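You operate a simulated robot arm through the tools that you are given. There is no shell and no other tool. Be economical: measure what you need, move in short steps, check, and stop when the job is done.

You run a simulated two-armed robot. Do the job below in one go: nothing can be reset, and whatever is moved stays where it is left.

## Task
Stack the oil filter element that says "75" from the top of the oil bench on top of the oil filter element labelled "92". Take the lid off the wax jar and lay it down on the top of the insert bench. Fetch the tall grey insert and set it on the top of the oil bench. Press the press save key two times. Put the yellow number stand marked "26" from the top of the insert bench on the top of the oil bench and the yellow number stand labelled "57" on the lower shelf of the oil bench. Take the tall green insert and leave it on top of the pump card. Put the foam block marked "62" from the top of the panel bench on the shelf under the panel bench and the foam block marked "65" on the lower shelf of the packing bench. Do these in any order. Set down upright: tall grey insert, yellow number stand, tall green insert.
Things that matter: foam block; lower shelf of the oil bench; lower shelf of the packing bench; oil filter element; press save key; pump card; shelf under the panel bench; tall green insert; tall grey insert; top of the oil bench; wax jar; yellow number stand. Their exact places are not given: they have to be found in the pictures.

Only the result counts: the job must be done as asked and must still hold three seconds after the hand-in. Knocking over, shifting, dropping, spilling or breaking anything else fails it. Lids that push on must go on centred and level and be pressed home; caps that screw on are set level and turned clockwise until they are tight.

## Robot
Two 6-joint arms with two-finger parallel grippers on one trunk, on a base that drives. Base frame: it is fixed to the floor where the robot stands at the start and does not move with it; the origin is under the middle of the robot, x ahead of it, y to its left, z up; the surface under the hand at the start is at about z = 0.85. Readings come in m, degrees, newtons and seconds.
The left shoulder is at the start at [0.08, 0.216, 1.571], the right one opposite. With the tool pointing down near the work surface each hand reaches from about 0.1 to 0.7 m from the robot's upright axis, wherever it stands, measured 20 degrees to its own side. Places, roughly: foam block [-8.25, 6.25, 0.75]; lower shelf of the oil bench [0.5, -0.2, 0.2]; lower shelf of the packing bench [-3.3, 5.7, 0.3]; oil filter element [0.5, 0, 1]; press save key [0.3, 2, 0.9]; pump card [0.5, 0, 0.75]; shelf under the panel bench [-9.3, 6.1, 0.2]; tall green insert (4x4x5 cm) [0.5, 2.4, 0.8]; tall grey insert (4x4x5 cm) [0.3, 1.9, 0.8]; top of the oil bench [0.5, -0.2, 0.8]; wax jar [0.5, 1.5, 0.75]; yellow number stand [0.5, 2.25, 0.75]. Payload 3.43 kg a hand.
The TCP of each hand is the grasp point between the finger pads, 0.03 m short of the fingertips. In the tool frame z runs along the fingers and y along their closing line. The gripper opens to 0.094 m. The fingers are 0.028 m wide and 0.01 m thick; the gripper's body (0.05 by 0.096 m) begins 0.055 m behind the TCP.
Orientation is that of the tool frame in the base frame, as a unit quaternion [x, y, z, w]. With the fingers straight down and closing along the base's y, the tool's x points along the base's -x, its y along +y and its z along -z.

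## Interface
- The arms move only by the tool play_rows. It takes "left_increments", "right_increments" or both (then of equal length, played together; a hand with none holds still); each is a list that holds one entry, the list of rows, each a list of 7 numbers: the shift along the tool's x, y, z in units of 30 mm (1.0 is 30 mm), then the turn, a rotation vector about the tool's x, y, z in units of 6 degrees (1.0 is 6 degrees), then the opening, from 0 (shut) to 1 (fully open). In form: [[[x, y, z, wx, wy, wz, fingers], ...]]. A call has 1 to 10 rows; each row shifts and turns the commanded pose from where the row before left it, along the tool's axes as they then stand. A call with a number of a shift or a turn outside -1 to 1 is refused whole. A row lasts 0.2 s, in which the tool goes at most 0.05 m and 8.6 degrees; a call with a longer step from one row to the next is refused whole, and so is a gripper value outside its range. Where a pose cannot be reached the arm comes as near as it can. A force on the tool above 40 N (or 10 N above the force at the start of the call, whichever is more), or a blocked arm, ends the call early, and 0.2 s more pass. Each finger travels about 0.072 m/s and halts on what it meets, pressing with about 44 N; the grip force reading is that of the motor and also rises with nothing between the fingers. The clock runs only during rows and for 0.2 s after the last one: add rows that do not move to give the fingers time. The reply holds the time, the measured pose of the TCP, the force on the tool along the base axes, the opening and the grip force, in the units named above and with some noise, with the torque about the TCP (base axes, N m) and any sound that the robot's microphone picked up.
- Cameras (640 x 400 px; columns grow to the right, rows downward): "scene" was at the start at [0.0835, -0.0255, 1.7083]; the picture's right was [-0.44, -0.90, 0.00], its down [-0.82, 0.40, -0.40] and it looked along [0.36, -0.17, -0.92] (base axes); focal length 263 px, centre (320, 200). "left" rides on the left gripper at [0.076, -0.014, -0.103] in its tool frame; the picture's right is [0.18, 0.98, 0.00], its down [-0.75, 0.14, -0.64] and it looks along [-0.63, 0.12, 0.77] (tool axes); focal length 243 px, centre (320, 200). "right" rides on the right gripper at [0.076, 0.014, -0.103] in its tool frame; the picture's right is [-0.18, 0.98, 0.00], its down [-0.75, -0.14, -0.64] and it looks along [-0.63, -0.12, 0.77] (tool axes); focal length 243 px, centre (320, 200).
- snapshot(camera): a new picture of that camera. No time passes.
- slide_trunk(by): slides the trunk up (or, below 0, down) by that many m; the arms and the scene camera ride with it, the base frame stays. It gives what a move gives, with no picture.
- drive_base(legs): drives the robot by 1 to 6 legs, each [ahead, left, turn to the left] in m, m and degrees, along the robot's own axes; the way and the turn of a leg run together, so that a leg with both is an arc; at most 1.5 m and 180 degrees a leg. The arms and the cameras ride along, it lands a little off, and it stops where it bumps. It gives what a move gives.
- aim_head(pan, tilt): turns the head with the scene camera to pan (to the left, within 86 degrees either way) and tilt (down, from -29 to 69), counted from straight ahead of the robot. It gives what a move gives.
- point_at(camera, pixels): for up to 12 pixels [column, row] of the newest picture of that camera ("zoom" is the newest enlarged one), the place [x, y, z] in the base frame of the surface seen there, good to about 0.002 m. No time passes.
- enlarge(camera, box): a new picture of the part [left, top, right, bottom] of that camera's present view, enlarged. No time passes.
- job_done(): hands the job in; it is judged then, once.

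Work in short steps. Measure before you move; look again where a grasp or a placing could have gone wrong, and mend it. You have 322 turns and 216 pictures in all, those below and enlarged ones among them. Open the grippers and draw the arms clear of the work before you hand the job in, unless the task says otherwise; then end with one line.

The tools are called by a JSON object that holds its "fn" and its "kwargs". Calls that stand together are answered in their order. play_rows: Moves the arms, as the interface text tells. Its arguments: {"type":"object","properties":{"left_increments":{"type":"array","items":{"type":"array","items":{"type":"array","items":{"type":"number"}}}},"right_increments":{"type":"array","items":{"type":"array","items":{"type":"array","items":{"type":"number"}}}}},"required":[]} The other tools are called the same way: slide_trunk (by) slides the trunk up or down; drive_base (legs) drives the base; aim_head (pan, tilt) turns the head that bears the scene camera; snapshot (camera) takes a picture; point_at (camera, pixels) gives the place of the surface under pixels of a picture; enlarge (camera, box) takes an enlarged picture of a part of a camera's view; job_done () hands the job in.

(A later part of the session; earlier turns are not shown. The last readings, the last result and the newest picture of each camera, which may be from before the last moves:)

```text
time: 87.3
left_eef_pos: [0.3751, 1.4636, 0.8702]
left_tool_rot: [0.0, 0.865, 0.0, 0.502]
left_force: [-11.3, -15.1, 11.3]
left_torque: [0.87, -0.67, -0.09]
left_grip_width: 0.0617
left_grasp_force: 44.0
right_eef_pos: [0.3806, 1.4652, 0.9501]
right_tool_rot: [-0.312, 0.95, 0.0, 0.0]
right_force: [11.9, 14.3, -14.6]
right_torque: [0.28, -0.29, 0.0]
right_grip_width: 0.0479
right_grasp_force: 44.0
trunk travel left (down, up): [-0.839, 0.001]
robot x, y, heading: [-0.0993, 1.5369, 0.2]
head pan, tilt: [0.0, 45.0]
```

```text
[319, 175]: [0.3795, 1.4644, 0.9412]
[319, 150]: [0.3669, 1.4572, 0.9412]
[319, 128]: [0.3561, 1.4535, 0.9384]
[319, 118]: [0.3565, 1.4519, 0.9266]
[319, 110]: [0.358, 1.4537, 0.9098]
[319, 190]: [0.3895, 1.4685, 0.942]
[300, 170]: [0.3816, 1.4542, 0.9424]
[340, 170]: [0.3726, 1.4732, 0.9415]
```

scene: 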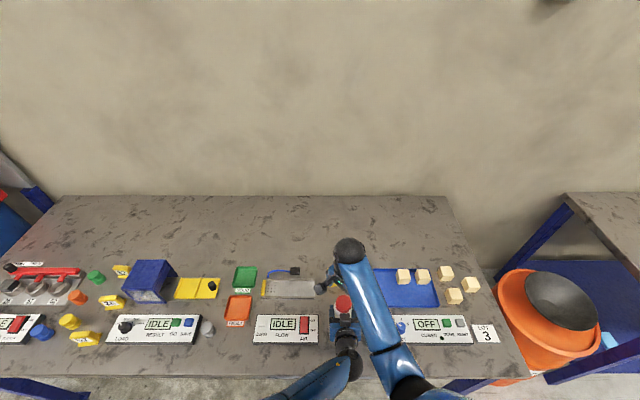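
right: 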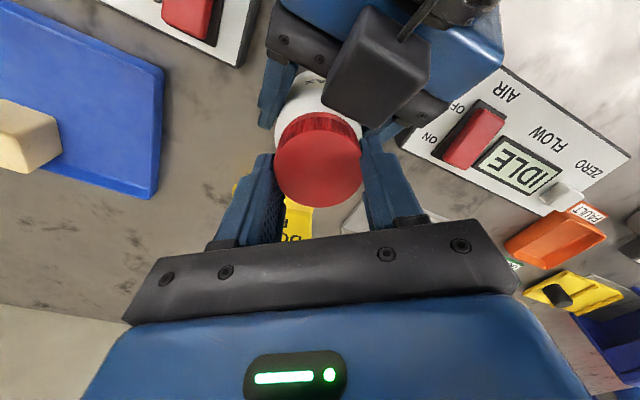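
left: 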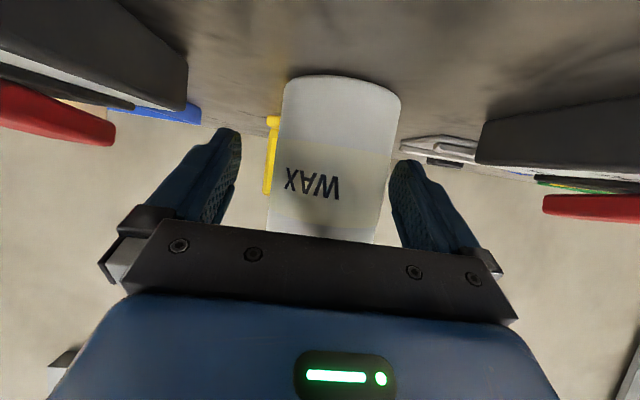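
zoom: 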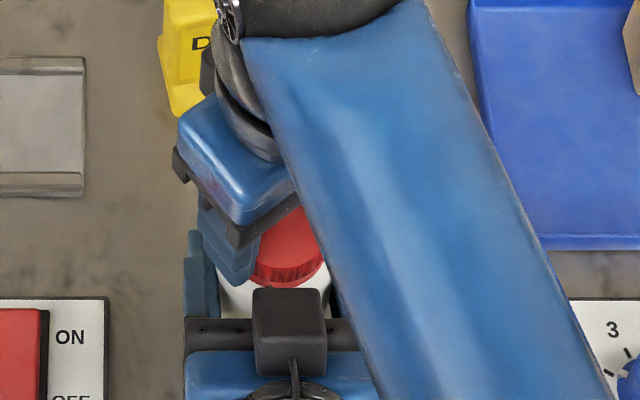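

The lid top has risen from 0.937 to 0.9415, so it's unscrewing. Another cycle with light upward bias.

{"fn": "play_rows", "kwargs": {"right_increments": [[[0, 0, 0.04, 0, 0, 0, 0.3], [0, 0, 0, 0, 0, 0, 0.75], [0, 0, 0, 0, 0, 0, 0.75], [0, 0, 0, 0, 0, 1, 0.75], [0, 0, 0, 0, 0, 1, 0.75], [0, 0, 0, 0, 0, 1, 0.75], [0, 0, 0, 0, 0, 1, 0.75], [0, 0, 0, 0, 0, 1, 0.75], [0, 0, 0, 0, 0, 1, 0.75], [0, 0, 0, 0, 0, 1, 0.75]]]}}

{"fn": "play_rows", "kwargs": {"right_increments": [[[0, 0, 0, 0, 0, 1, 0.75], [0, 0, 0, 0, 0, 1, 0.75], [0, 0, 0, 0, 0, 1, 0.75], [0, 0, 0, 0, 0, 1, 0.75], [0, 0, 0, 0, 0, 1, 0.75], [0, 0, 0, 0, 0, 0, 0.3], [0, 0, 0, 0, 0, 0, 0.3], [0, 0, 0, 0, 0, -1, 0.3], [0, 0, 0, 0, 0, -1, 0.3], [0, 0, 0, 0, 0, -1, 0.3]]]}}

{"fn": "play_rows", "kwargs": {"right_increments": [[[0, 0, -0.02, 0, 0, -1, 0.3], [0, 0, -0.02, 0, 0, -1, 0.3], [0, 0, -0.02, 0, 0, -1, 0.3], [0, 0, -0.02, 0, 0, -1, 0.3], [0, 0, 0, 0, 0, -1, 0.3], [0, 0, 0, 0, 0, -1, 0.3], [0, 0, 0, 0, 0, -1, 0.3], [0, 0, 0, 0, 0, -1, 0.3], [0, 0, 0, 0, 0, -1, 0.3], [0, 0, 0, 0, 0, 0, 0.3]]]}}

{"fn": "play_rows", "kwargs": {"right_increments": [[[0, 0, -0.06, 0, 0, 0, 0.3], [0, 0, -0.06, 0, 0, 0, 0.3], [0, 0, 0, 0, 0, 0, 0.3]]]}}

```text
time: 89.5
left_eef_pos: [0.3753, 1.464, 0.8702]
left_tool_rot: [0.001, 0.865, -0.001, 0.502]
left_force: [0.3, -0.1, -2.9]
left_torque: [-0.01, 0.03, 0.03]
left_grip_width: 0.0618
left_grasp_force: 43.8
right_eef_pos: [0.3814, 1.4646, 0.9493]
right_tool_rot: [0.052, 0.999, -0.001, 0.001]
right_force: [-0.4, -0.3, -0.4]
right_torque: [0.01, -0.02, 0.04]
right_grip_width: 0.0704
right_grasp_force: 0.1
trunk travel left (down, up): [-0.839, 0.001]
robot x, y, heading: [-0.0973, 1.5425, -0.1]
head pan, tilt: [0.0, 45.0]
```

```text
time: 91.7
left_eef_pos: [0.3755, 1.4645, 0.8693]
left_tool_rot: [0.0, 0.865, 0.0, 0.502]
left_force: [-2.1, 5.4, -1.3]
left_torque: [0.05, -0.26, 0.05]
left_grip_width: 0.0617
left_grasp_force: 43.9
right_eef_pos: [0.3804, 1.4638, 0.9488]
right_tool_rot: [0.154, 0.988, -0.001, 0.001]
right_force: [2.0, -5.4, -2.0]
right_torque: [-0.45, 0.08, 0.02]
right_grip_width: 0.0477
right_grasp_force: 43.9
trunk travel left (down, up): [-0.839, 0.001]
robot x, y, heading: [-0.0984, 1.5383, 0.4]
head pan, tilt: [0.0, 45.0]
```

```text
time: 93.9
left_eef_pos: [0.3749, 1.4633, 0.8699]
left_tool_rot: [-0.001, 0.865, 0.001, 0.501]
left_force: [4.4, -8.6, -10.1]
left_torque: [0.42, 0.26, -0.09]
left_grip_width: 0.0617
left_grasp_force: 44.1
right_eef_pos: [0.3806, 1.4642, 0.9518]
right_tool_rot: [-0.312, 0.95, -0.001, 0.0]
right_force: [-5.0, 9.4, 4.8]
right_torque: [0.32, 0.18, -0.01]
right_grip_width: 0.0477
right_grasp_force: 44.0
trunk travel left (down, up): [-0.839, 0.001]
robot x, y, heading: [-0.0994, 1.5399, 0.0]
head pan, tilt: [0.0, 45.0]
```

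```text
time: 94.7
left_eef_pos: [0.375, 1.4632, 0.87]
left_tool_rot: [-0.001, 0.865, 0.0, 0.502]
left_force: [0.2, -5.9, 3.0]
left_torque: [0.46, 0.05, -0.01]
left_grip_width: 0.0621
left_grasp_force: 44.3
right_eef_pos: [0.3803, 1.464, 0.9539]
right_tool_rot: [-0.31, 0.951, 0.0, -0.001]
right_force: [-0.5, 6.6, -5.2]
right_torque: [0.06, -0.02, -0.01]
right_grip_width: 0.0479
right_grasp_force: 44.2
trunk travel left (down, up): [-0.839, 0.001]
robot x, y, heading: [-0.0997, 1.5357, 0.3]
head pan, tilt: [0.0, 45.0]
```

Low force now; pull up a little more.

{"fn": "play_rows", "kwargs": {"right_increments": [[[0, 0, -0.07, 0, 0, 0, 0.3], [0, 0, -0.07, 0, 0, 0, 0.3], [0, 0, -0.07, 0, 0, 0, 0.3], [0, 0, 0, 0, 0, 0, 0.3]]]}}

```text
time: 95.7
left_eef_pos: [0.3745, 1.4636, 0.8692]
left_tool_rot: [-0.001, 0.865, 0.001, 0.502]
left_force: [3.6, -4.0, -1.8]
left_torque: [0.29, 0.32, 0.0]
left_grip_width: 0.0617
left_grasp_force: 43.9
right_eef_pos: [0.3804, 1.4641, 0.9614]
right_tool_rot: [-0.31, 0.951, -0.002, -0.001]
right_force: [-3.2, 5.2, -1.7]
right_torque: [0.12, 0.03, -0.03]
right_grip_width: 0.0479
right_grasp_force: 43.8
trunk travel left (down, up): [-0.839, 0.001]
robot x, y, heading: [-0.0971, 1.5396, 0.0]
head pan, tilt: [0.0, 45.0]
```

Moving freely up with little force: lid is off. Lift 5 cm further and look.

{"fn": "play_rows", "kwargs": {"right_increments": [[[0, 0, -0.3, 0, 0, 0, 0.3], [0, 0, -0.5, 0, 0, 0, 0.3], [0, 0, -0.8, 0, 0, 0, 0.3], [0, 0, -0.3, 0, 0, 0, 0.3], [0, 0, 0, 0, 0, 0, 0.3]]]}}

{"fn": "snapshot", "kwargs": {"camera": "right"}}

{"fn": "snapshot", "kwargs": {"camera": "scene"}}

```text
time: 96.9
left_eef_pos: [0.3744, 1.4635, 0.8695]
left_tool_rot: [0.0, 0.865, 0.0, 0.502]
left_force: [-0.7, 0.5, -2.5]
left_torque: [-0.03, 0.03, -0.02]
left_grip_width: 0.062
left_grasp_force: 43.7
right_eef_pos: [0.3805, 1.4646, 1.0167]
right_tool_rot: [-0.31, 0.951, -0.002, 0.001]
right_force: [-0.4, -0.5, -1.4]
right_torque: [-0.01, -0.01, -0.01]
right_grip_width: 0.0479
right_grasp_force: 44.4
trunk travel left (down, up): [-0.839, 0.001]
robot x, y, heading: [-0.101, 1.5405, 0.0]
head pan, tilt: [0.0, 45.0]
```

```text
163 pictures are left
```

right: 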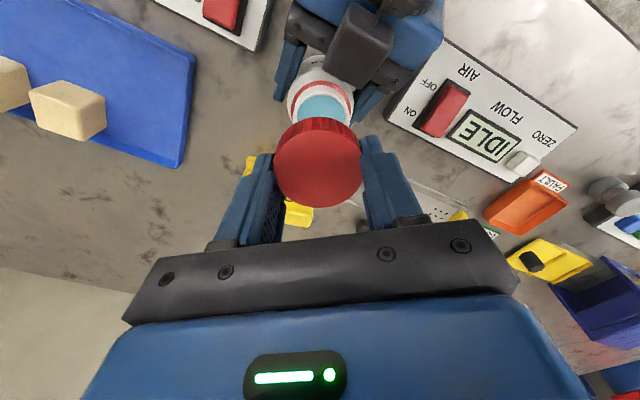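

```text
162 pictures are left
```

scene: 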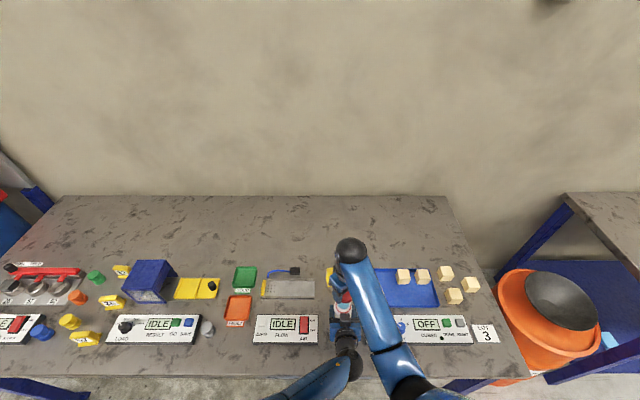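

Lid is off, jar neck visible. Release the jar and withdraw the left hand along its fingers, then up and left.

{"fn": "play_rows", "kwargs": {"left_increments": [[[0, 0, 0, 0, 0, 0, 0.7], [0, 0, 0, 0, 0, 0, 1], [0, 0, 0, 0, 0, 0, 1], [0, 0, -0.6, 0, 0, 0, 1], [0, 0, -0.8, 0, 0, 0, 1], [0, 0, -0.8, 0, 0, 0, 1], [0, 0, -0.8, 0, 0, 0, 1], [0, 0, -0.8, 0, 0, 0, 1], [0, 0, 0, 0, 0, 0, 1]]]}}

{"fn": "play_rows", "kwargs": {"left_increments": [[[-0.6, 0.7, -0.3, 0, 0, 0, 1], [-0.6, 0.9, -0.3, 0, 0, 0, 1], [-0.6, 0.9, -0.3, 0, 0, 0, 1], [0, 0.9, 0, 0, 0, 0, 1], [0, 0.9, 0, 0, 0, 0, 1], [0, 0.9, 0, 0, 0, 0, 1], [0, 0.9, 0, 0, 0, 0, 1]]]}}

{"fn": "snapshot", "kwargs": {"camera": "scene"}}

```text
time: 98.6
left_eef_pos: [0.3116, 1.4668, 0.9328]
left_tool_rot: [-0.032, 0.861, 0.003, 0.508]
left_force: [-0.4, 0.2, -0.3]
left_torque: [-0.01, -0.02, 0.0]
left_grip_width: 0.094
left_grasp_force: 0.1
right_eef_pos: [0.3804, 1.466, 1.0185]
right_tool_rot: [-0.31, 0.951, -0.002, 0.0]
right_force: [-0.3, 0.5, 0.0]
right_torque: [0.03, -0.02, -0.02]
right_grip_width: 0.048
right_grasp_force: 44.5
trunk travel left (down, up): [-0.839, 0.001]
robot x, y, heading: [-0.0992, 1.5423, 0.4]
head pan, tilt: [0.0, 45.0]
stopped in row 8 (left hand): the force on the tool passed its limit at 76 N (the readings are from after the stop); the commanded pose is now the measured one
```

```text
time: 100.2
left_eef_pos: [0.3035, 1.6449, 0.9876]
left_tool_rot: [-0.027, 0.861, -0.004, 0.508]
left_force: [-0.6, 0.1, 0.3]
left_torque: [-0.02, 0.02, 0.0]
left_grip_width: 0.094
left_grasp_force: 0.0
right_eef_pos: [0.3806, 1.4646, 1.0164]
right_tool_rot: [-0.31, 0.951, -0.002, 0.0]
right_force: [0.7, 0.0, 0.8]
right_torque: [-0.02, 0.0, -0.01]
right_grip_width: 0.0477
right_grasp_force: 44.1
trunk travel left (down, up): [-0.839, 0.001]
robot x, y, heading: [-0.0993, 1.5433, -0.1]
head pan, tilt: [0.0, 45.0]
```

```text
161 pictures are left
```

scene: 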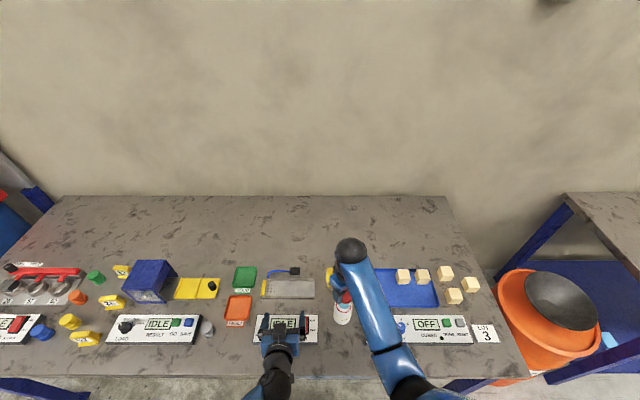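

The left hand bumped something (likely my own arm) on retreat. I check that jar and surroundings are fine.

{"fn": "enlarge", "kwargs": {"camera": "scene", "box": [240, 250, 440, 360]}}

{"fn": "snapshot", "kwargs": {"camera": "right"}}

```text
3.20 times, centred on (340, 305) of scene
```

zoom: 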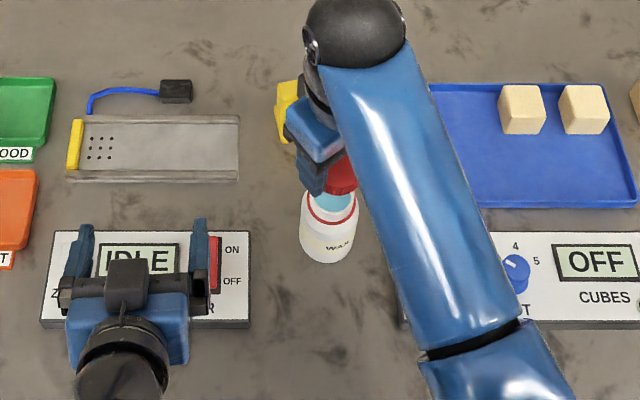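

```text
159 pictures are left
```

right: 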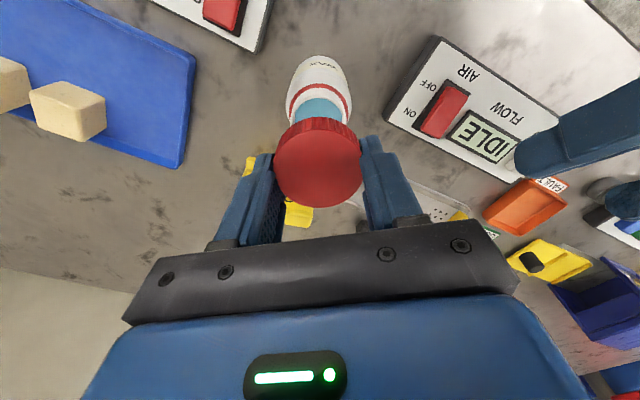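

Jar is fine and upright. Rotate the right hand back to yaw 0 and move the lid to the free spot in front of the jar (0.275, 1.465).

{"fn": "play_rows", "kwargs": {"right_increments": [[[0, 0, 0, 0, 0, 1, 0.3], [0, 0, 0, 0, 0, 1, 0.3], [0, 0, 0, 0, 0, 1, 0.3], [0, 0, 0, 0, 0, 1, 0.3], [0, 0, 0, 0, 0, 1, 0.3], [0, 0, 0, 0, 0, 1, 0.3], [0.87, 0, 0, 0, 0, 0, 0.3], [0.87, 0, 0, 0, 0, 0, 0.3], [0.87, 0, 0, 0, 0, 0, 0.3], [0.87, 0, 0, 0, 0, 0, 0.3]]]}}

{"fn": "enlarge", "kwargs": {"camera": "scene", "box": [240, 250, 440, 360]}}

{"fn": "snapshot", "kwargs": {"camera": "right"}}

```text
time: 102.4
left_eef_pos: [0.3032, 1.6432, 0.9873]
left_tool_rot: [-0.027, 0.86, -0.004, 0.509]
left_force: [-0.9, 0.1, 0.7]
left_torque: [0.02, 0.02, 0.01]
left_grip_width: 0.094
left_grasp_force: 0.0
right_eef_pos: [0.275, 1.465, 1.0169]
right_tool_rot: [-0.001, 1.0, 0.0, 0.0]
right_force: [-0.1, 0.0, -1.1]
right_torque: [-0.03, 0.01, -0.02]
right_grip_width: 0.0482
right_grasp_force: 43.8
trunk travel left (down, up): [-0.839, 0.001]
robot x, y, heading: [-0.1024, 1.5387, 0.1]
head pan, tilt: [0.0, 45.0]
```

```text
3.20 times, centred on (340, 305) of scene
```

zoom: 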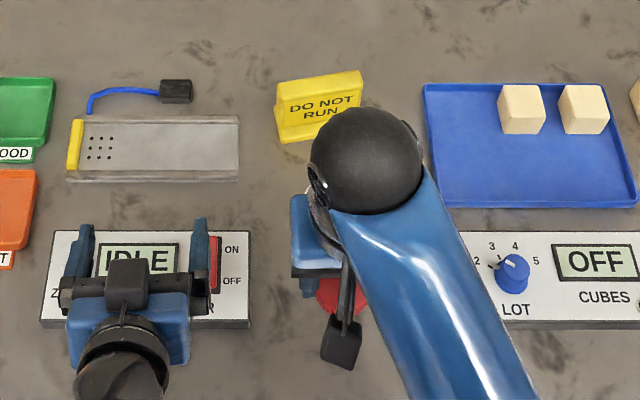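

```text
157 pictures are left
```

right: 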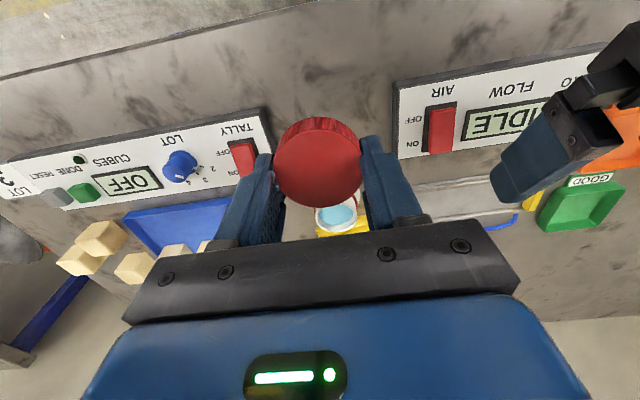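

Lower the lid: 14 cm, then creep to contact.

{"fn": "play_rows", "kwargs": {"right_increments": [[[0, 0, 0.9, 0, 0, 0, 0.3], [0, 0, 0.9, 0, 0, 0, 0.3], [0, 0, 0.9, 0, 0, 0, 0.3], [0, 0, 0.9, 0, 0, 0, 0.3], [0, 0, 0.8, 0, 0, 0, 0.3], [0, 0, 0.4, 0, 0, 0, 0.3], [0, 0, 0, 0, 0, 0, 0.3]]]}}

{"fn": "play_rows", "kwargs": {"right_increments": [[[0, 0, 0.1, 0, 0, 0, 0.3], [0, 0, 0.1, 0, 0, 0, 0.3], [0, 0, 0.05, 0, 0, 0, 0.3], [0, 0, 0, 0, 0, 0, 0.3]]]}}

```text
time: 104.0
left_eef_pos: [0.3033, 1.643, 0.9884]
left_tool_rot: [-0.027, 0.86, -0.004, 0.509]
left_force: [0.8, 0.8, -0.1]
left_torque: [-0.01, -0.01, 0.02]
left_grip_width: 0.0942
left_grasp_force: 0.0
right_eef_pos: [0.2775, 1.4645, 0.8742]
right_tool_rot: [0.0, 1.0, -0.002, 0.001]
right_force: [0.1, -0.3, -0.5]
right_torque: [-0.01, 0.0, 0.0]
right_grip_width: 0.0478
right_grasp_force: 44.4
trunk travel left (down, up): [-0.839, 0.001]
robot x, y, heading: [-0.0994, 1.5454, -0.0]
head pan, tilt: [0.0, 45.0]
```

```text
time: 105.0
left_eef_pos: [0.3021, 1.6429, 0.9874]
left_tool_rot: [-0.028, 0.86, -0.003, 0.509]
left_force: [0.1, -0.4, 0.9]
left_torque: [0.02, 0.01, 0.0]
left_grip_width: 0.0939
left_grasp_force: 0.0
right_eef_pos: [0.2768, 1.4638, 0.8649]
right_tool_rot: [-0.001, 1.0, -0.002, 0.0]
right_force: [-0.1, -0.2, -0.4]
right_torque: [-0.02, -0.02, -0.01]
right_grip_width: 0.0479
right_grasp_force: 43.8
trunk travel left (down, up): [-0.839, 0.001]
robot x, y, heading: [-0.0968, 1.5442, 0.3]
head pan, tilt: [0.0, 45.0]
```

{"fn": "play_rows", "kwargs": {"right_increments": [[[0, 0, 0.06, 0, 0, 0, 0.3], [0, 0, 0.06, 0, 0, 0, 0.3], [0, 0, 0.05, 0, 0, 0, 0.3], [0, 0, 0, 0, 0, 0, 0.3]]]}}

```text
time: 106.0
left_eef_pos: [0.3038, 1.6433, 0.9884]
left_tool_rot: [-0.027, 0.86, -0.004, 0.509]
left_force: [-0.7, 0.4, -0.2]
left_torque: [-0.01, 0.02, -0.01]
left_grip_width: 0.0941
left_grasp_force: 0.1
right_eef_pos: [0.2767, 1.4625, 0.8601]
right_tool_rot: [-0.001, 1.0, -0.002, 0.0]
right_force: [0.5, 0.0, -0.4]
right_torque: [-0.01, 0.03, -0.04]
right_grip_width: 0.0477
right_grasp_force: 44.1
trunk travel left (down, up): [-0.839, 0.001]
robot x, y, heading: [-0.1012, 1.5406, 0.2]
head pan, tilt: [0.0, 45.0]
```

No contact yet at 0.860; check lid height from the right camera before going on.

{"fn": "snapshot", "kwargs": {"camera": "right"}}

{"fn": "point_at", "kwargs": {"camera": "right", "pixels": [[319, 175], [319, 125], [319, 118], [319, 105], [319, 60]]}}

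```text
156 pictures are left
```

right: 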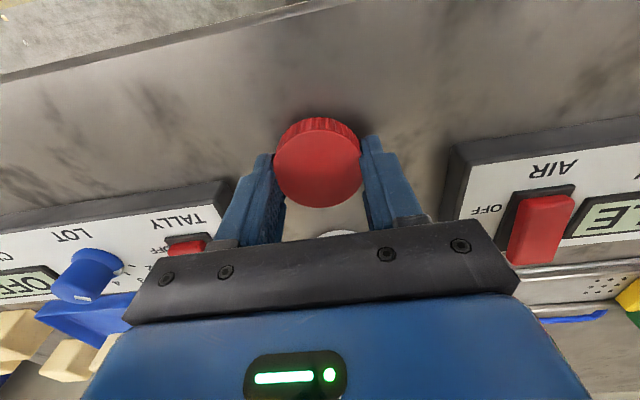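

```text
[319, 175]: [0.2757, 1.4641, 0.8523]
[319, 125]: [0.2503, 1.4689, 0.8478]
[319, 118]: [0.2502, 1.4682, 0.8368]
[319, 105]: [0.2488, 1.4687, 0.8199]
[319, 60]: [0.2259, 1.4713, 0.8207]
```

Lid bottom is within ~3 mm of the bench (0.8205). Continue to contact, release.

{"fn": "play_rows", "kwargs": {"right_increments": [[[0, 0, 0.05, 0, 0, 0, 0.3], [0, 0, 0.05, 0, 0, 0, 0.3], [0, 0, 0, 0, 0, 0, 0.3]]]}}

{"fn": "play_rows", "kwargs": {"right_increments": [[[0, 0, 0.03, 0, 0, 0, 0.3], [0, 0, 0, 0, 0, 0, 0.3]]]}}

```text
time: 106.8
left_eef_pos: [0.3024, 1.643, 0.9868]
left_tool_rot: [-0.027, 0.86, -0.003, 0.509]
left_force: [-0.1, 0.2, -1.1]
left_torque: [0.03, 0.0, 0.0]
left_grip_width: 0.0938
left_grasp_force: 0.0
right_eef_pos: [0.2773, 1.463, 0.8575]
right_tool_rot: [0.0, 1.0, -0.002, 0.0]
right_force: [-0.4, 0.1, -0.5]
right_torque: [0.0, 0.01, 0.02]
right_grip_width: 0.0475
right_grasp_force: 44.1
trunk travel left (down, up): [-0.839, 0.001]
robot x, y, heading: [-0.0968, 1.5358, 0.2]
head pan, tilt: [0.0, 45.0]
```

```text
time: 107.4
left_eef_pos: [0.3036, 1.6432, 0.9879]
left_tool_rot: [-0.027, 0.86, -0.003, 0.51]
left_force: [0.1, -1.2, -0.8]
left_torque: [-0.03, 0.03, -0.03]
left_grip_width: 0.0941
left_grasp_force: 0.1
right_eef_pos: [0.2773, 1.4629, 0.8555]
right_tool_rot: [-0.001, 1.0, -0.002, -0.001]
right_force: [0.6, 0.9, 0.3]
right_torque: [-0.04, 0.04, -0.02]
right_grip_width: 0.0476
right_grasp_force: 43.3
trunk travel left (down, up): [-0.839, 0.001]
robot x, y, heading: [-0.0982, 1.5412, -0.0]
head pan, tilt: [0.0, 45.0]
```

{"fn": "play_rows", "kwargs": {"right_increments": [[[0, 0, 0.04, 0, 0, 0, 0.3], [0, 0, 0.04, 0, 0, 0, 0.3], [0, 0, 0, 0, 0, 0, 0.3]]]}}

```text
time: 108.2
left_eef_pos: [0.3031, 1.6437, 0.9875]
left_tool_rot: [-0.027, 0.861, -0.004, 0.509]
left_force: [0.2, -0.6, -0.6]
left_torque: [0.0, -0.02, 0.02]
left_grip_width: 0.0935
left_grasp_force: 0.1
right_eef_pos: [0.2765, 1.4638, 0.8534]
right_tool_rot: [-0.001, 1.0, -0.003, 0.0]
right_force: [-0.8, 0.1, 0.5]
right_torque: [0.01, -0.01, 0.02]
right_grip_width: 0.0478
right_grasp_force: 43.8
trunk travel left (down, up): [-0.839, 0.001]
robot x, y, heading: [-0.0995, 1.5389, -0.1]
head pan, tilt: [0.0, 45.0]
```

Lid is essentially on the bench. Open and rise.

{"fn": "play_rows", "kwargs": {"right_increments": [[[0, 0, 0.01, 0, 0, 0, 0.3], [0, 0, 0, 0, 0, 0, 0.6], [0, 0, 0, 0, 0, 0, 0.75], [0, 0, 0, 0, 0, 0, 0.75], [0, 0, -0.6, 0, 0, 0, 0.75], [0, 0, -0.9, 0, 0, 0, 0.75], [0, 0, -0.9, 0, 0, 0, 1], [0, 0, -0.9, 0, 0, 0, 1], [0, 0, -0.9, 0, 0, 0, 1], [0, 0, 0, 0, 0, 0, 1]]]}}

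{"fn": "snapshot", "kwargs": {"camera": "right"}}

```text
time: 110.4
left_eef_pos: [0.3026, 1.6441, 0.9873]
left_tool_rot: [-0.028, 0.861, -0.003, 0.508]
left_force: [0.0, -0.9, 0.2]
left_torque: [0.01, -0.03, 0.02]
left_grip_width: 0.0941
left_grasp_force: 0.0
right_eef_pos: [0.275, 1.4637, 0.9793]
right_tool_rot: [-0.001, 1.0, -0.001, 0.0]
right_force: [-0.7, 0.3, -0.7]
right_torque: [-0.02, -0.01, -0.01]
right_grip_width: 0.094
right_grasp_force: 0.0
trunk travel left (down, up): [-0.839, 0.001]
robot x, y, heading: [-0.0972, 1.5407, 0.3]
head pan, tilt: [0.0, 45.0]
```

```text
155 pictures are left
```

right: 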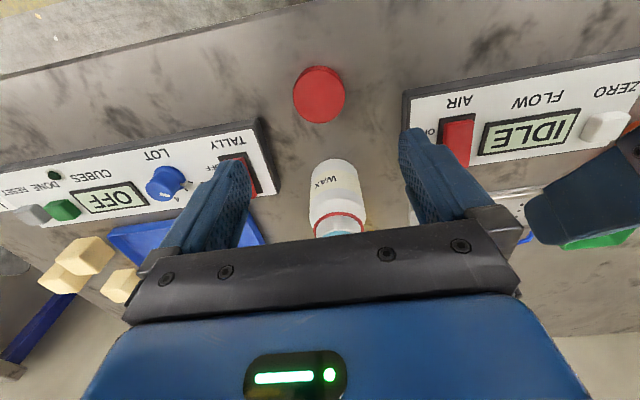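

Lid lies flat beside the jar. Turn the left hand back to vertical, then drive left to y≈2.15.

{"fn": "play_rows", "kwargs": {"left_increments": [[[0, 0, 0, 0, 1, 0, 1], [0, 0, 0, 0, 1, 0, 1], [0, 0, 0, 0, 1, 0, 1], [0, 0, 0, 0, 1, 0, 1], [0, 0, 0, 0, 1, 0, 1], [0, 0, 0, 0, 1, 0, 1], [0, 0, 0, 0, 1, 0, 1], [0, 0, 0, 0, 1, 0, 1], [0, 0, 0, 0, 1, 0, 1], [0, 0, 0, 0, 1, 0, 1]]], "right_increments": [[[0, 0, 0, 0, 0, 0, 1], [0, 0, 0, 0, 0, 0, 1], [0, 0, 0, 0, 0, 0, 1], [0, 0, 0, 0, 0, 0, 1], [0, 0, 0, 0, 0, 0, 1], [0, 0, -0.3, 0, 0, 0, 1], [0, 0, -0.5, 0, 0, 0, 1], [0, 0, -0.3, 0, 0, 0, 1], [0, 0, 0, 0, 0, 0, 1], [0, 0, 0, 0, 0, 0, 1]]]}}

{"fn": "drive_base", "kwargs": {"legs": [[0, 0.62, 0]]}}

{"fn": "snapshot", "kwargs": {"camera": "scene"}}

{"fn": "snapshot", "kwargs": {"camera": "right"}}

{"fn": "snapshot", "kwargs": {"camera": "left"}}

```text
time: 112.6
left_eef_pos: [0.3043, 1.643, 0.9892]
left_tool_rot: [-0.023, 1.0, -0.016, 0.008]
left_force: [0.0, -0.3, -0.7]
left_torque: [0.0, 0.02, 0.02]
left_grip_width: 0.0943
left_grasp_force: 0.2
right_eef_pos: [0.2789, 1.4642, 1.0112]
right_tool_rot: [-0.001, 1.0, -0.001, 0.0]
right_force: [0.5, 0.1, 0.3]
right_torque: [-0.01, 0.0, 0.01]
right_grip_width: 0.094
right_grasp_force: 0.1
trunk travel left (down, up): [-0.839, 0.001]
robot x, y, heading: [-0.0989, 1.5397, 0.0]
head pan, tilt: [0.0, 45.0]
```

```text
time: 116.1
left_eef_pos: [0.3044, 2.2633, 0.9896]
left_tool_rot: [-0.02, 1.0, -0.016, 0.01]
left_force: [0.4, 0.6, -0.7]
left_torque: [0.02, 0.0, 0.03]
left_grip_width: 0.094
left_grasp_force: 0.1
right_eef_pos: [0.2775, 2.0835, 1.0115]
right_tool_rot: [0.002, 1.0, -0.001, 0.0]
right_force: [0.6, -0.6, -0.6]
right_torque: [0.01, 0.0, -0.05]
right_grip_width: 0.0941
right_grasp_force: 0.2
trunk travel left (down, up): [-0.839, 0.001]
robot x, y, heading: [-0.0977, 2.1601, 0.1]
head pan, tilt: [0.0, 45.0]
```

```text
154 pictures are left
```

scene: 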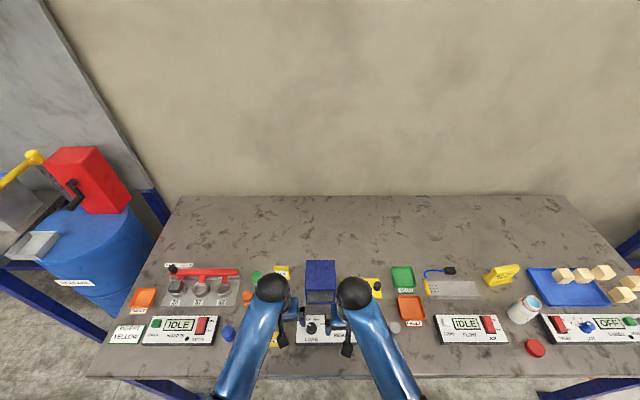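

```text
153 pictures are left
```

right: 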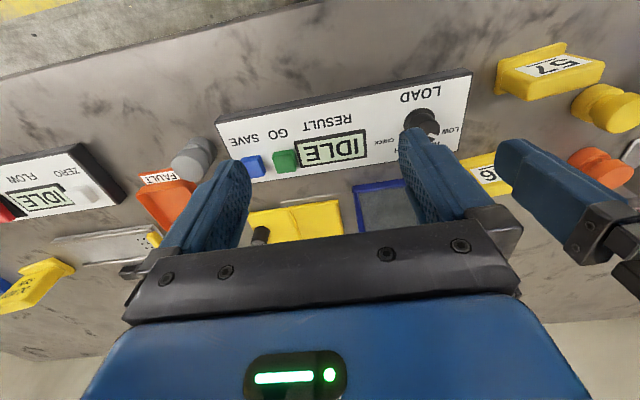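

```text
152 pictures are left
```

left: 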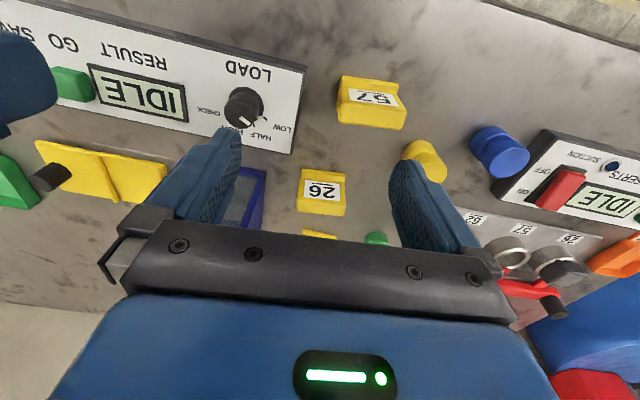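

Measure grey insert (right cam ~(192,158)) and green insert/stands in the left cam.

{"fn": "point_at", "kwargs": {"camera": "right", "pixels": [[190, 165], [176, 163], [207, 165], [192, 152], [190, 176]]}}

{"fn": "point_at", "kwargs": {"camera": "left", "pixels": [[376, 237], [373, 98], [340, 100], [405, 112], [372, 118], [370, 82], [322, 188], [300, 185], [345, 190], [322, 210], [320, 172], [425, 150]]}}

```text
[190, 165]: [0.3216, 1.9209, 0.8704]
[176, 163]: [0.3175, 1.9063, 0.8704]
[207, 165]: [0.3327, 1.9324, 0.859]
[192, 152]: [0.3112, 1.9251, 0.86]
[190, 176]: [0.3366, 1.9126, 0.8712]
```

```text
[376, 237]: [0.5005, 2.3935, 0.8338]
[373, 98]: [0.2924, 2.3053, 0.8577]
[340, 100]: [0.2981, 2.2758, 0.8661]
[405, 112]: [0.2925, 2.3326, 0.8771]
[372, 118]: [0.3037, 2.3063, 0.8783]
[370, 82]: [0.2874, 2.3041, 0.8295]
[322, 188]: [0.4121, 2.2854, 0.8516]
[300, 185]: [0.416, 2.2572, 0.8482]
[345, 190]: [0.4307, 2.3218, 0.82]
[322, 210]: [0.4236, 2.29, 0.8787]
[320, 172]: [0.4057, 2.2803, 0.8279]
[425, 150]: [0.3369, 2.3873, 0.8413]
```

Grey insert centre ≈ (0.325, 1.917); green ≈ (0.507, 2.393). Move both hands above them.

{"fn": "play_rows", "kwargs": {"right_increments": [[[-0.26, -0.925, 0, 0, 0, 0, 1], [-0.26, -0.925, 0, 0, 0, 0, 1], [-0.26, -0.925, 0, 0, 0, 0, 1], [-0.26, -0.925, 0, 0, 0, 0, 1], [-0.26, -0.925, 0, 0, 0, 0, 1], [-0.26, -0.925, 0, 0, 0, 0, 1], [0, 0, 0.5, 0, 0, 0, 1], [0, 0, 0.5, 0, 0, 0, 1], [0, 0, 0, 0, 0, 0, 1], [0, 0, 0, 0, 0, 0, 1]]], "left_increments": [[[0, 0.867, -0.2, -0.3, 0.19, 0.38, 1], [0, 0.867, -0.2, 0, 0, 0, 1], [0, 0.867, 0, 0, 0, 0, 1], [-0.8, 0.867, 0, 0, 0, 0, 1], [-0.8, 0.867, 0, 0, 0, 0, 1], [-1, 0, 0, 0, 0, 0, 1], [-1, 0, 0, 0, 0, 0, 1], [-1, 0, 0, 0, 0, 0, 1], [-1, 0, 0, 0, 0, 0, 1], [-1, 0, 0, 0, 0, 0, 1]]]}}

{"fn": "snapshot", "kwargs": {"camera": "right"}}

{"fn": "snapshot", "kwargs": {"camera": "left"}}

```text
time: 118.3
left_eef_pos: [0.5029, 2.3936, 0.9997]
left_tool_rot: [-0.001, 1.0, 0.0, 0.0]
left_force: [0.1, 0.5, 0.2]
left_torque: [0.01, 0.0, -0.01]
left_grip_width: 0.0941
left_grasp_force: 0.1
right_eef_pos: [0.3252, 1.9186, 0.9826]
right_tool_rot: [0.001, 1.0, -0.002, -0.002]
right_force: [0.5, 0.8, 0.5]
right_torque: [-0.01, -0.01, -0.01]
right_grip_width: 0.094
right_grasp_force: 0.0
trunk travel left (down, up): [-0.839, 0.001]
robot x, y, heading: [-0.0959, 2.1617, -0.2]
head pan, tilt: [0.0, 45.0]
```

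```text
151 pictures are left
```

right: 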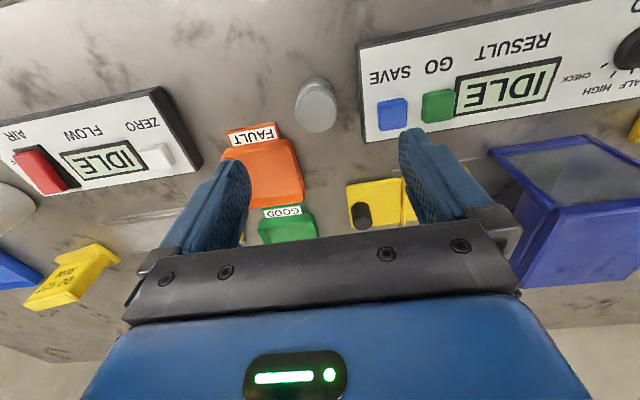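

```text
150 pictures are left
```

left: 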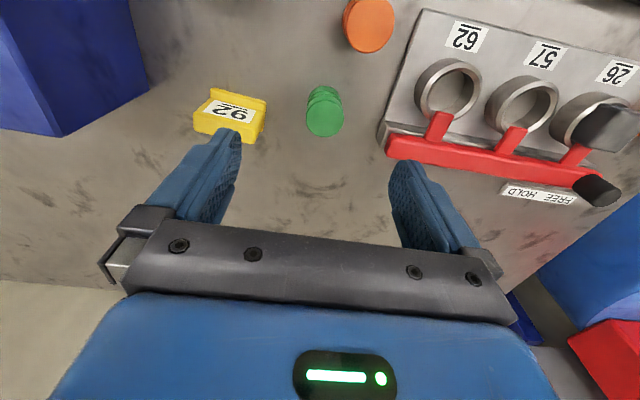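

Measure both insert tops and their neighbours.

{"fn": "point_at", "kwargs": {"camera": "right", "pixels": [[316, 110], [298, 110], [335, 110], [316, 88], [316, 130], [365, 60], [370, 140], [262, 130]]}}

{"fn": "point_at", "kwargs": {"camera": "left", "pixels": [[324, 117], [306, 117], [343, 117], [324, 134], [324, 90], [265, 115], [262, 138], [385, 145], [380, 120], [405, 60], [238, 92], [368, 30]]}}

```text
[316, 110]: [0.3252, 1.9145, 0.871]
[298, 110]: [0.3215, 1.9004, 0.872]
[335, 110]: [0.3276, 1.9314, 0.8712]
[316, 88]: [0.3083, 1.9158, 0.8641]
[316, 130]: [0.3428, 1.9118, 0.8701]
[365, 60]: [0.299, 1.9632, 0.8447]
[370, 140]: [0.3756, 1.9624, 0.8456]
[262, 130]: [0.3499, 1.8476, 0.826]
```

```text
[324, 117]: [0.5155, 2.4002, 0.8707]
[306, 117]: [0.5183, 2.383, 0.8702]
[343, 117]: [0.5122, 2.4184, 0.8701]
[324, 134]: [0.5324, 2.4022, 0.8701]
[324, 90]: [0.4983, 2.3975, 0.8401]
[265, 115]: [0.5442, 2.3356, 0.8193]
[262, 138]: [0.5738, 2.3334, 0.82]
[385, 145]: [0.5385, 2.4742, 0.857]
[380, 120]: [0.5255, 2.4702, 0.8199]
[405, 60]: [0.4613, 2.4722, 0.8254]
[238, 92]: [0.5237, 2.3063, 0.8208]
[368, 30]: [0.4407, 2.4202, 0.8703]
```

Clear enough with 0.7 opening. Descend on both, then close.

{"fn": "play_rows", "kwargs": {"right_increments": [[[-0.03, -0.1, 0, 0, 0, 0, 0.7], [0, 0, 0, 0, 0, 0, 0.7], [0, 0, 0.7, 0, 0, 0, 0.7], [0, 0, 0.7, 0, 0, 0, 0.7], [0, 0, 0.7, 0, 0, 0, 0.7], [0, 0, 0.7, 0, 0, 0, 0.7], [0, 0, 0.69, 0, 0, 0, 0.7], [0, 0, 0, 0, 0, 0, 0.7]]], "left_increments": [[[-0.4, 0.24, 0, 0, 0, 0, 0.7], [0, 0, 0, 0, 0, 0, 0.7], [0, 0, 0.9, 0, 0, 0, 0.7], [0, 0, 0.9, 0, 0, 0, 0.7], [0, 0, 0.9, 0, 0, 0, 0.7], [0, 0, 0.9, 0, 0, 0, 0.7], [0, 0, 0.9, 0, 0, 0, 0.7], [0, 0, 0, 0, 0, 0, 0.7]]]}}

{"fn": "snapshot", "kwargs": {"camera": "right"}}

{"fn": "snapshot", "kwargs": {"camera": "left"}}

```text
time: 120.1
left_eef_pos: [0.5094, 2.401, 0.8679]
left_tool_rot: [0.0, 1.0, -0.001, 0.0]
left_force: [-0.3, -0.3, -0.7]
left_torque: [-0.02, 0.01, -0.01]
left_grip_width: 0.0658
left_grasp_force: 0.0
left hand out of reach, approached as far as the arm can: row 7
right_eef_pos: [0.3246, 1.9159, 0.8785]
right_tool_rot: [0.002, 1.0, -0.002, 0.0]
right_force: [-0.8, -0.4, -0.2]
right_torque: [-0.03, 0.01, -0.02]
right_grip_width: 0.0658
right_grasp_force: 0.1
trunk travel left (down, up): [-0.839, 0.001]
robot x, y, heading: [-0.0982, 2.162, -0.1]
head pan, tilt: [0.0, 45.0]
```

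```text
149 pictures are left
```

right: 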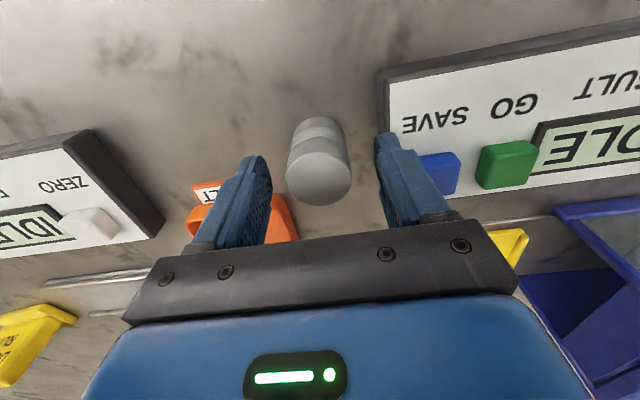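

```text
148 pictures are left
```

left: 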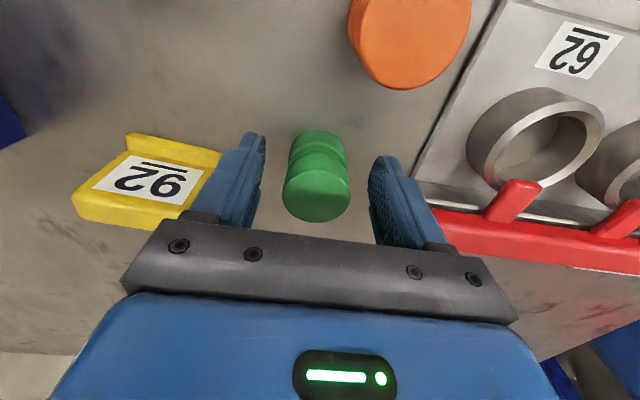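

Both in place (left 5 mm short but pads still cover the diameter). Close both.

{"fn": "play_rows", "kwargs": {"right_increments": [[[0, 0, 0, 0, 0, 0, 0.55], [0, 0, 0, 0, 0, 0, 0.4], [0, 0, 0, 0, 0, 0, 0.25], [0, 0, 0, 0, 0, 0, 0.25], [0, 0, 0, 0, 0, 0, 0.25]]], "left_increments": [[[0, 0, 0, 0, 0, 0, 0.55], [0, 0, 0, 0, 0, 0, 0.4], [0, 0, 0, 0, 0, 0, 0.25], [0, 0, 0, 0, 0, 0, 0.25], [0, 0, 0, 0, 0, 0, 0.25]]]}}

{"fn": "play_rows", "kwargs": {"right_increments": [[[0, 0, -0.5, 0, 0, 0, 0.25], [0, 0, -0.8, 0, 0, 0, 0.25], [0, 0, -0.8, 0, 0, 0, 0.25], [0, 0, -0.8, 0, 0, 0, 0.25], [0, 0, -0.8, 0, 0, 0, 0.25], [0, 0, -0.8, 0, 0, 0, 0.25]]], "left_increments": [[[0, 0, -0.5, 0, 0, 0, 0.25], [0, 0, -0.8, 0, 0, 0, 0.25], [0, 0, -0.8, 0, 0, 0, 0.25], [0, 0, -0.8, 0, 0, 0, 0.25], [0, 0, -0.8, 0, 0, 0, 0.25], [0, 0, -0.8, 0, 0, 0, 0.25]]]}}

{"fn": "snapshot", "kwargs": {"camera": "right"}}

{"fn": "snapshot", "kwargs": {"camera": "left"}}

```text
time: 121.3
left_eef_pos: [0.51, 2.4017, 0.8678]
left_tool_rot: [0.0, 1.0, -0.001, -0.001]
left_force: [1.0, -0.5, 0.4]
left_torque: [0.01, 0.0, 0.02]
left_grip_width: 0.0398
left_grasp_force: 43.8
right_eef_pos: [0.3246, 1.916, 0.8779]
right_tool_rot: [0.002, 1.0, -0.002, 0.0]
right_force: [0.8, 0.3, 0.1]
right_torque: [0.04, -0.01, 0.01]
right_grip_width: 0.0365
right_grasp_force: 43.9
trunk travel left (down, up): [-0.839, 0.001]
robot x, y, heading: [-0.0977, 2.1607, -0.3]
head pan, tilt: [0.0, 45.0]
```

```text
time: 122.7
left_eef_pos: [0.5085, 2.4017, 1.0037]
left_tool_rot: [0.0, 1.0, -0.001, 0.0]
left_force: [-0.2, 0.0, -0.6]
left_torque: [0.02, 0.01, -0.04]
left_grip_width: 0.0397
left_grasp_force: 44.4
right_eef_pos: [0.3222, 1.9165, 1.0138]
right_tool_rot: [0.002, 1.0, -0.002, 0.0]
right_force: [0.2, -0.1, -0.1]
right_torque: [0.02, -0.01, 0.0]
right_grip_width: 0.0365
right_grasp_force: 43.8
trunk travel left (down, up): [-0.839, 0.001]
robot x, y, heading: [-0.0985, 2.1636, -0.1]
head pan, tilt: [0.0, 45.0]
```

```text
147 pictures are left
```

right: 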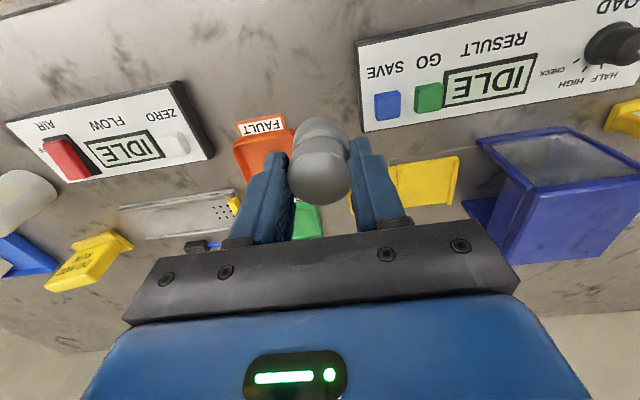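

```text
146 pictures are left
```

left: 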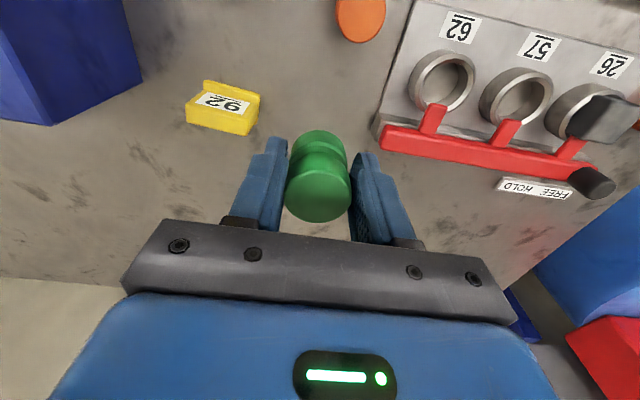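

Both inserts held upright. Draw the left hand back 18 cm, then drive back, right to the oil bench.

{"fn": "play_rows", "kwargs": {"left_increments": [[[1, 0, 0, 0, 0, 0, 0.25], [1, 0, 0, 0, 0, 0, 0.25], [1, 0, 0, 0, 0, 0, 0.25], [1, 0, 0, 0, 0, 0, 0.25], [1, 0, 0, 0, 0, 0, 0.25], [1, 0, 0, 0, 0, 0, 0.25]]]}}

{"fn": "drive_base", "kwargs": {"legs": [[-0.3, 0, 0], [0, -1.2, 0], [0, -1.16, 0]]}}

{"fn": "snapshot", "kwargs": {"camera": "scene"}}

```text
time: 124.1
left_eef_pos: [0.3269, 2.4009, 1.0046]
left_tool_rot: [0.001, 1.0, -0.002, 0.001]
left_force: [0.4, -0.3, -0.6]
left_torque: [0.01, 0.01, 0.02]
left_grip_width: 0.0399
left_grasp_force: 44.1
right_eef_pos: [0.3219, 1.9152, 1.0139]
right_tool_rot: [0.002, 1.0, -0.002, 0.001]
right_force: [0.1, -0.6, -1.5]
right_torque: [-0.01, 0.0, 0.02]
right_grip_width: 0.0364
right_grasp_force: 44.0
trunk travel left (down, up): [-0.839, 0.001]
robot x, y, heading: [-0.0957, 2.164, -0.1]
head pan, tilt: [0.0, 45.0]
```

```text
time: 137.4
left_eef_pos: [-0.0241, 0.0217, 1.0032]
left_tool_rot: [0.014, 1.0, -0.002, 0.0]
left_force: [0.9, -0.4, 0.0]
left_torque: [0.0, 0.01, -0.02]
left_grip_width: 0.0395
left_grasp_force: 43.9
right_eef_pos: [-0.0436, -0.4641, 1.0137]
right_tool_rot: [0.016, 1.0, -0.002, 0.0]
right_force: [0.0, 0.1, -0.9]
right_torque: [0.0, 0.0, 0.01]
right_grip_width: 0.0367
right_grasp_force: 44.4
trunk travel left (down, up): [-0.839, 0.001]
robot x, y, heading: [-0.4563, -0.2054, -1.6]
head pan, tilt: [0.0, 45.0]
```

```text
145 pictures are left
```

scene: 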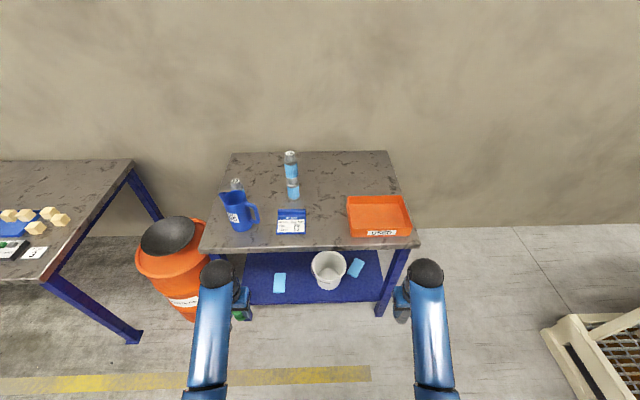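

Measure the mug and free bench space before driving forward.

{"fn": "point_at", "kwargs": {"camera": "scene", "pixels": [[235, 195], [255, 212], [222, 197], [248, 194], [291, 228], [278, 230], [304, 230], [291, 213], [291, 157], [348, 205], [330, 220], [237, 185]]}}

{"fn": "point_at", "kwargs": {"camera": "scene", "pixels": [[328, 258], [312, 270], [345, 265], [280, 282], [356, 268], [250, 260], [248, 302], [378, 300], [260, 280], [300, 265], [205, 251], [420, 245]]}}

```text
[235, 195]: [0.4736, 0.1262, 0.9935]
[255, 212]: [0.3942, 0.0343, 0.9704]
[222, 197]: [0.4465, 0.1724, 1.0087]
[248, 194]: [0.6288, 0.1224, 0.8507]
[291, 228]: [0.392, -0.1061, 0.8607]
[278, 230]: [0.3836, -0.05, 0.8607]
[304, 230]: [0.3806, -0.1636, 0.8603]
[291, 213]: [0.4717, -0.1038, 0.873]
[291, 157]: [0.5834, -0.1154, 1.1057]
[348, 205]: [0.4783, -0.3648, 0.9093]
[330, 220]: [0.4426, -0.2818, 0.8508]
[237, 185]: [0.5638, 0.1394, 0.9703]
```

```text
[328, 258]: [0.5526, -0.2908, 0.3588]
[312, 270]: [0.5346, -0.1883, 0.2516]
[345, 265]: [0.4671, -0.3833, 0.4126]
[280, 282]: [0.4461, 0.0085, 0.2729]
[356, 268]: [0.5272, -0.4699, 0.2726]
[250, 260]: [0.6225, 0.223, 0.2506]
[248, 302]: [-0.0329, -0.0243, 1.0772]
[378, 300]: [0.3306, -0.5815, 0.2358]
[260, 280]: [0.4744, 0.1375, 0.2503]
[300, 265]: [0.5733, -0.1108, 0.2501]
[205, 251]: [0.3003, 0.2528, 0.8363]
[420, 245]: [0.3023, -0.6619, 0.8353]
```

Mug handle reaches y≈0.03 at z 0.97, so I stand at y≈-0.30.

{"fn": "drive_base", "kwargs": {"legs": [[0, -0.09, 1.6], [0.43, 0, 0]]}}

{"fn": "snapshot", "kwargs": {"camera": "left"}}

{"fn": "snapshot", "kwargs": {"camera": "right"}}

```text
time: 140.7
left_eef_pos: [0.3938, -0.0659, 1.0048]
left_tool_rot: [0.006, 1.0, -0.001, 0.002]
left_force: [0.4, -0.2, -0.3]
left_torque: [0.0, -0.02, -0.01]
left_grip_width: 0.0393
left_grasp_force: 44.5
right_eef_pos: [0.3845, -0.5509, 1.0146]
right_tool_rot: [0.007, 1.0, -0.002, 0.0]
right_force: [-0.8, -0.7, -0.1]
right_torque: [0.01, -0.04, -0.01]
right_grip_width: 0.0364
right_grasp_force: 43.7
trunk travel left (down, up): [-0.839, 0.001]
robot x, y, heading: [-0.0331, -0.3024, -0.8]
head pan, tilt: [0.0, 45.0]
```

```text
144 pictures are left
```

left: 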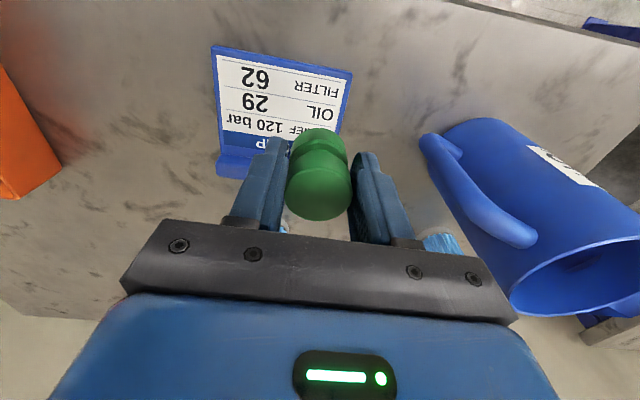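

```text
143 pictures are left
```

right: 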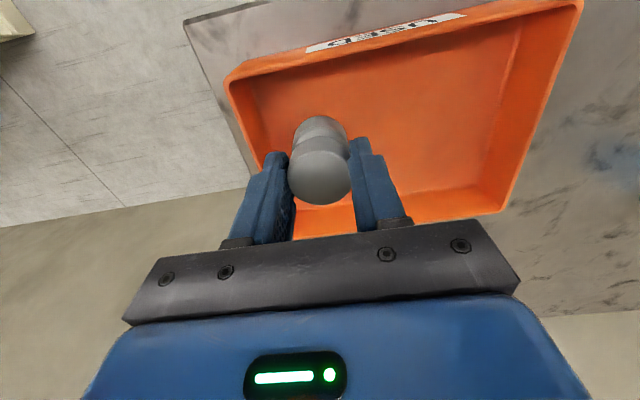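

Check the card outline in the left view.

{"fn": "point_at", "kwargs": {"camera": "left", "pixels": [[214, 50], [350, 74], [222, 125], [340, 128], [280, 62], [270, 110], [220, 165], [320, 190], [290, 135]]}}

{"fn": "play_rows", "kwargs": {"left_increments": [[[-0.12, -0.46, 0, 0, 0, 0, 0.25], [-0.12, -0.46, 0, 0, 0, 0, 0.25], [-0.13, -0.45, 0.5, 0, 0, 0, 0.25], [0, 0, 0.8, 0, 0, 0, 0.25], [0, 0, 0.8, 0, 0, 0, 0.25], [0, 0, 0.5, 0, 0, 0, 0.25], [0, 0, 0, 0, 0, 0, 0.25]]]}}

{"fn": "snapshot", "kwargs": {"camera": "left"}}

```text
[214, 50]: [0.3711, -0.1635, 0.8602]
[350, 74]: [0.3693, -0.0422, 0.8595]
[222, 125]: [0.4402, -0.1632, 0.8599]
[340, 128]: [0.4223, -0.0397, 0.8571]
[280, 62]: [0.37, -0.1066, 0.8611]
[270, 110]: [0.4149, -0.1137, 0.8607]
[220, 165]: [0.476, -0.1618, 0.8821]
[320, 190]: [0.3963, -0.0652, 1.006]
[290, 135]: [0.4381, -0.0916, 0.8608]
```

```text
time: 142.3
left_eef_pos: [0.406, -0.1088, 0.9247]
left_tool_rot: [0.006, 1.0, 0.0, 0.0]
left_force: [0.0, 0.4, -0.3]
left_torque: [-0.02, 0.01, 0.01]
left_grip_width: 0.0395
left_grasp_force: 43.9
right_eef_pos: [0.3853, -0.5515, 1.0128]
right_tool_rot: [0.006, 1.0, -0.002, 0.0]
right_force: [-0.7, -1.2, 0.0]
right_torque: [0.01, 0.03, -0.01]
right_grip_width: 0.0366
right_grasp_force: 43.8
trunk travel left (down, up): [-0.839, 0.001]
robot x, y, heading: [-0.0295, -0.295, -0.8]
head pan, tilt: [0.0, 45.0]
```

```text
142 pictures are left
```

left: 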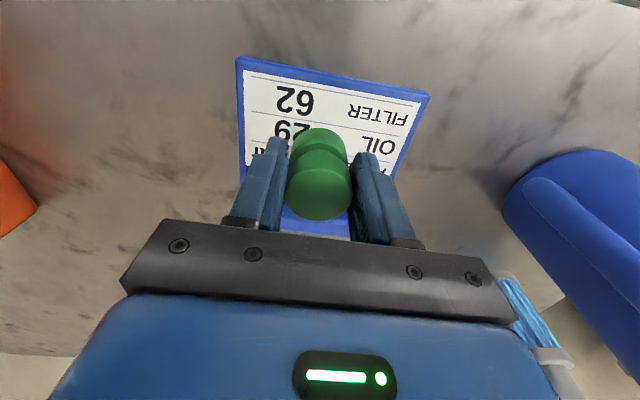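

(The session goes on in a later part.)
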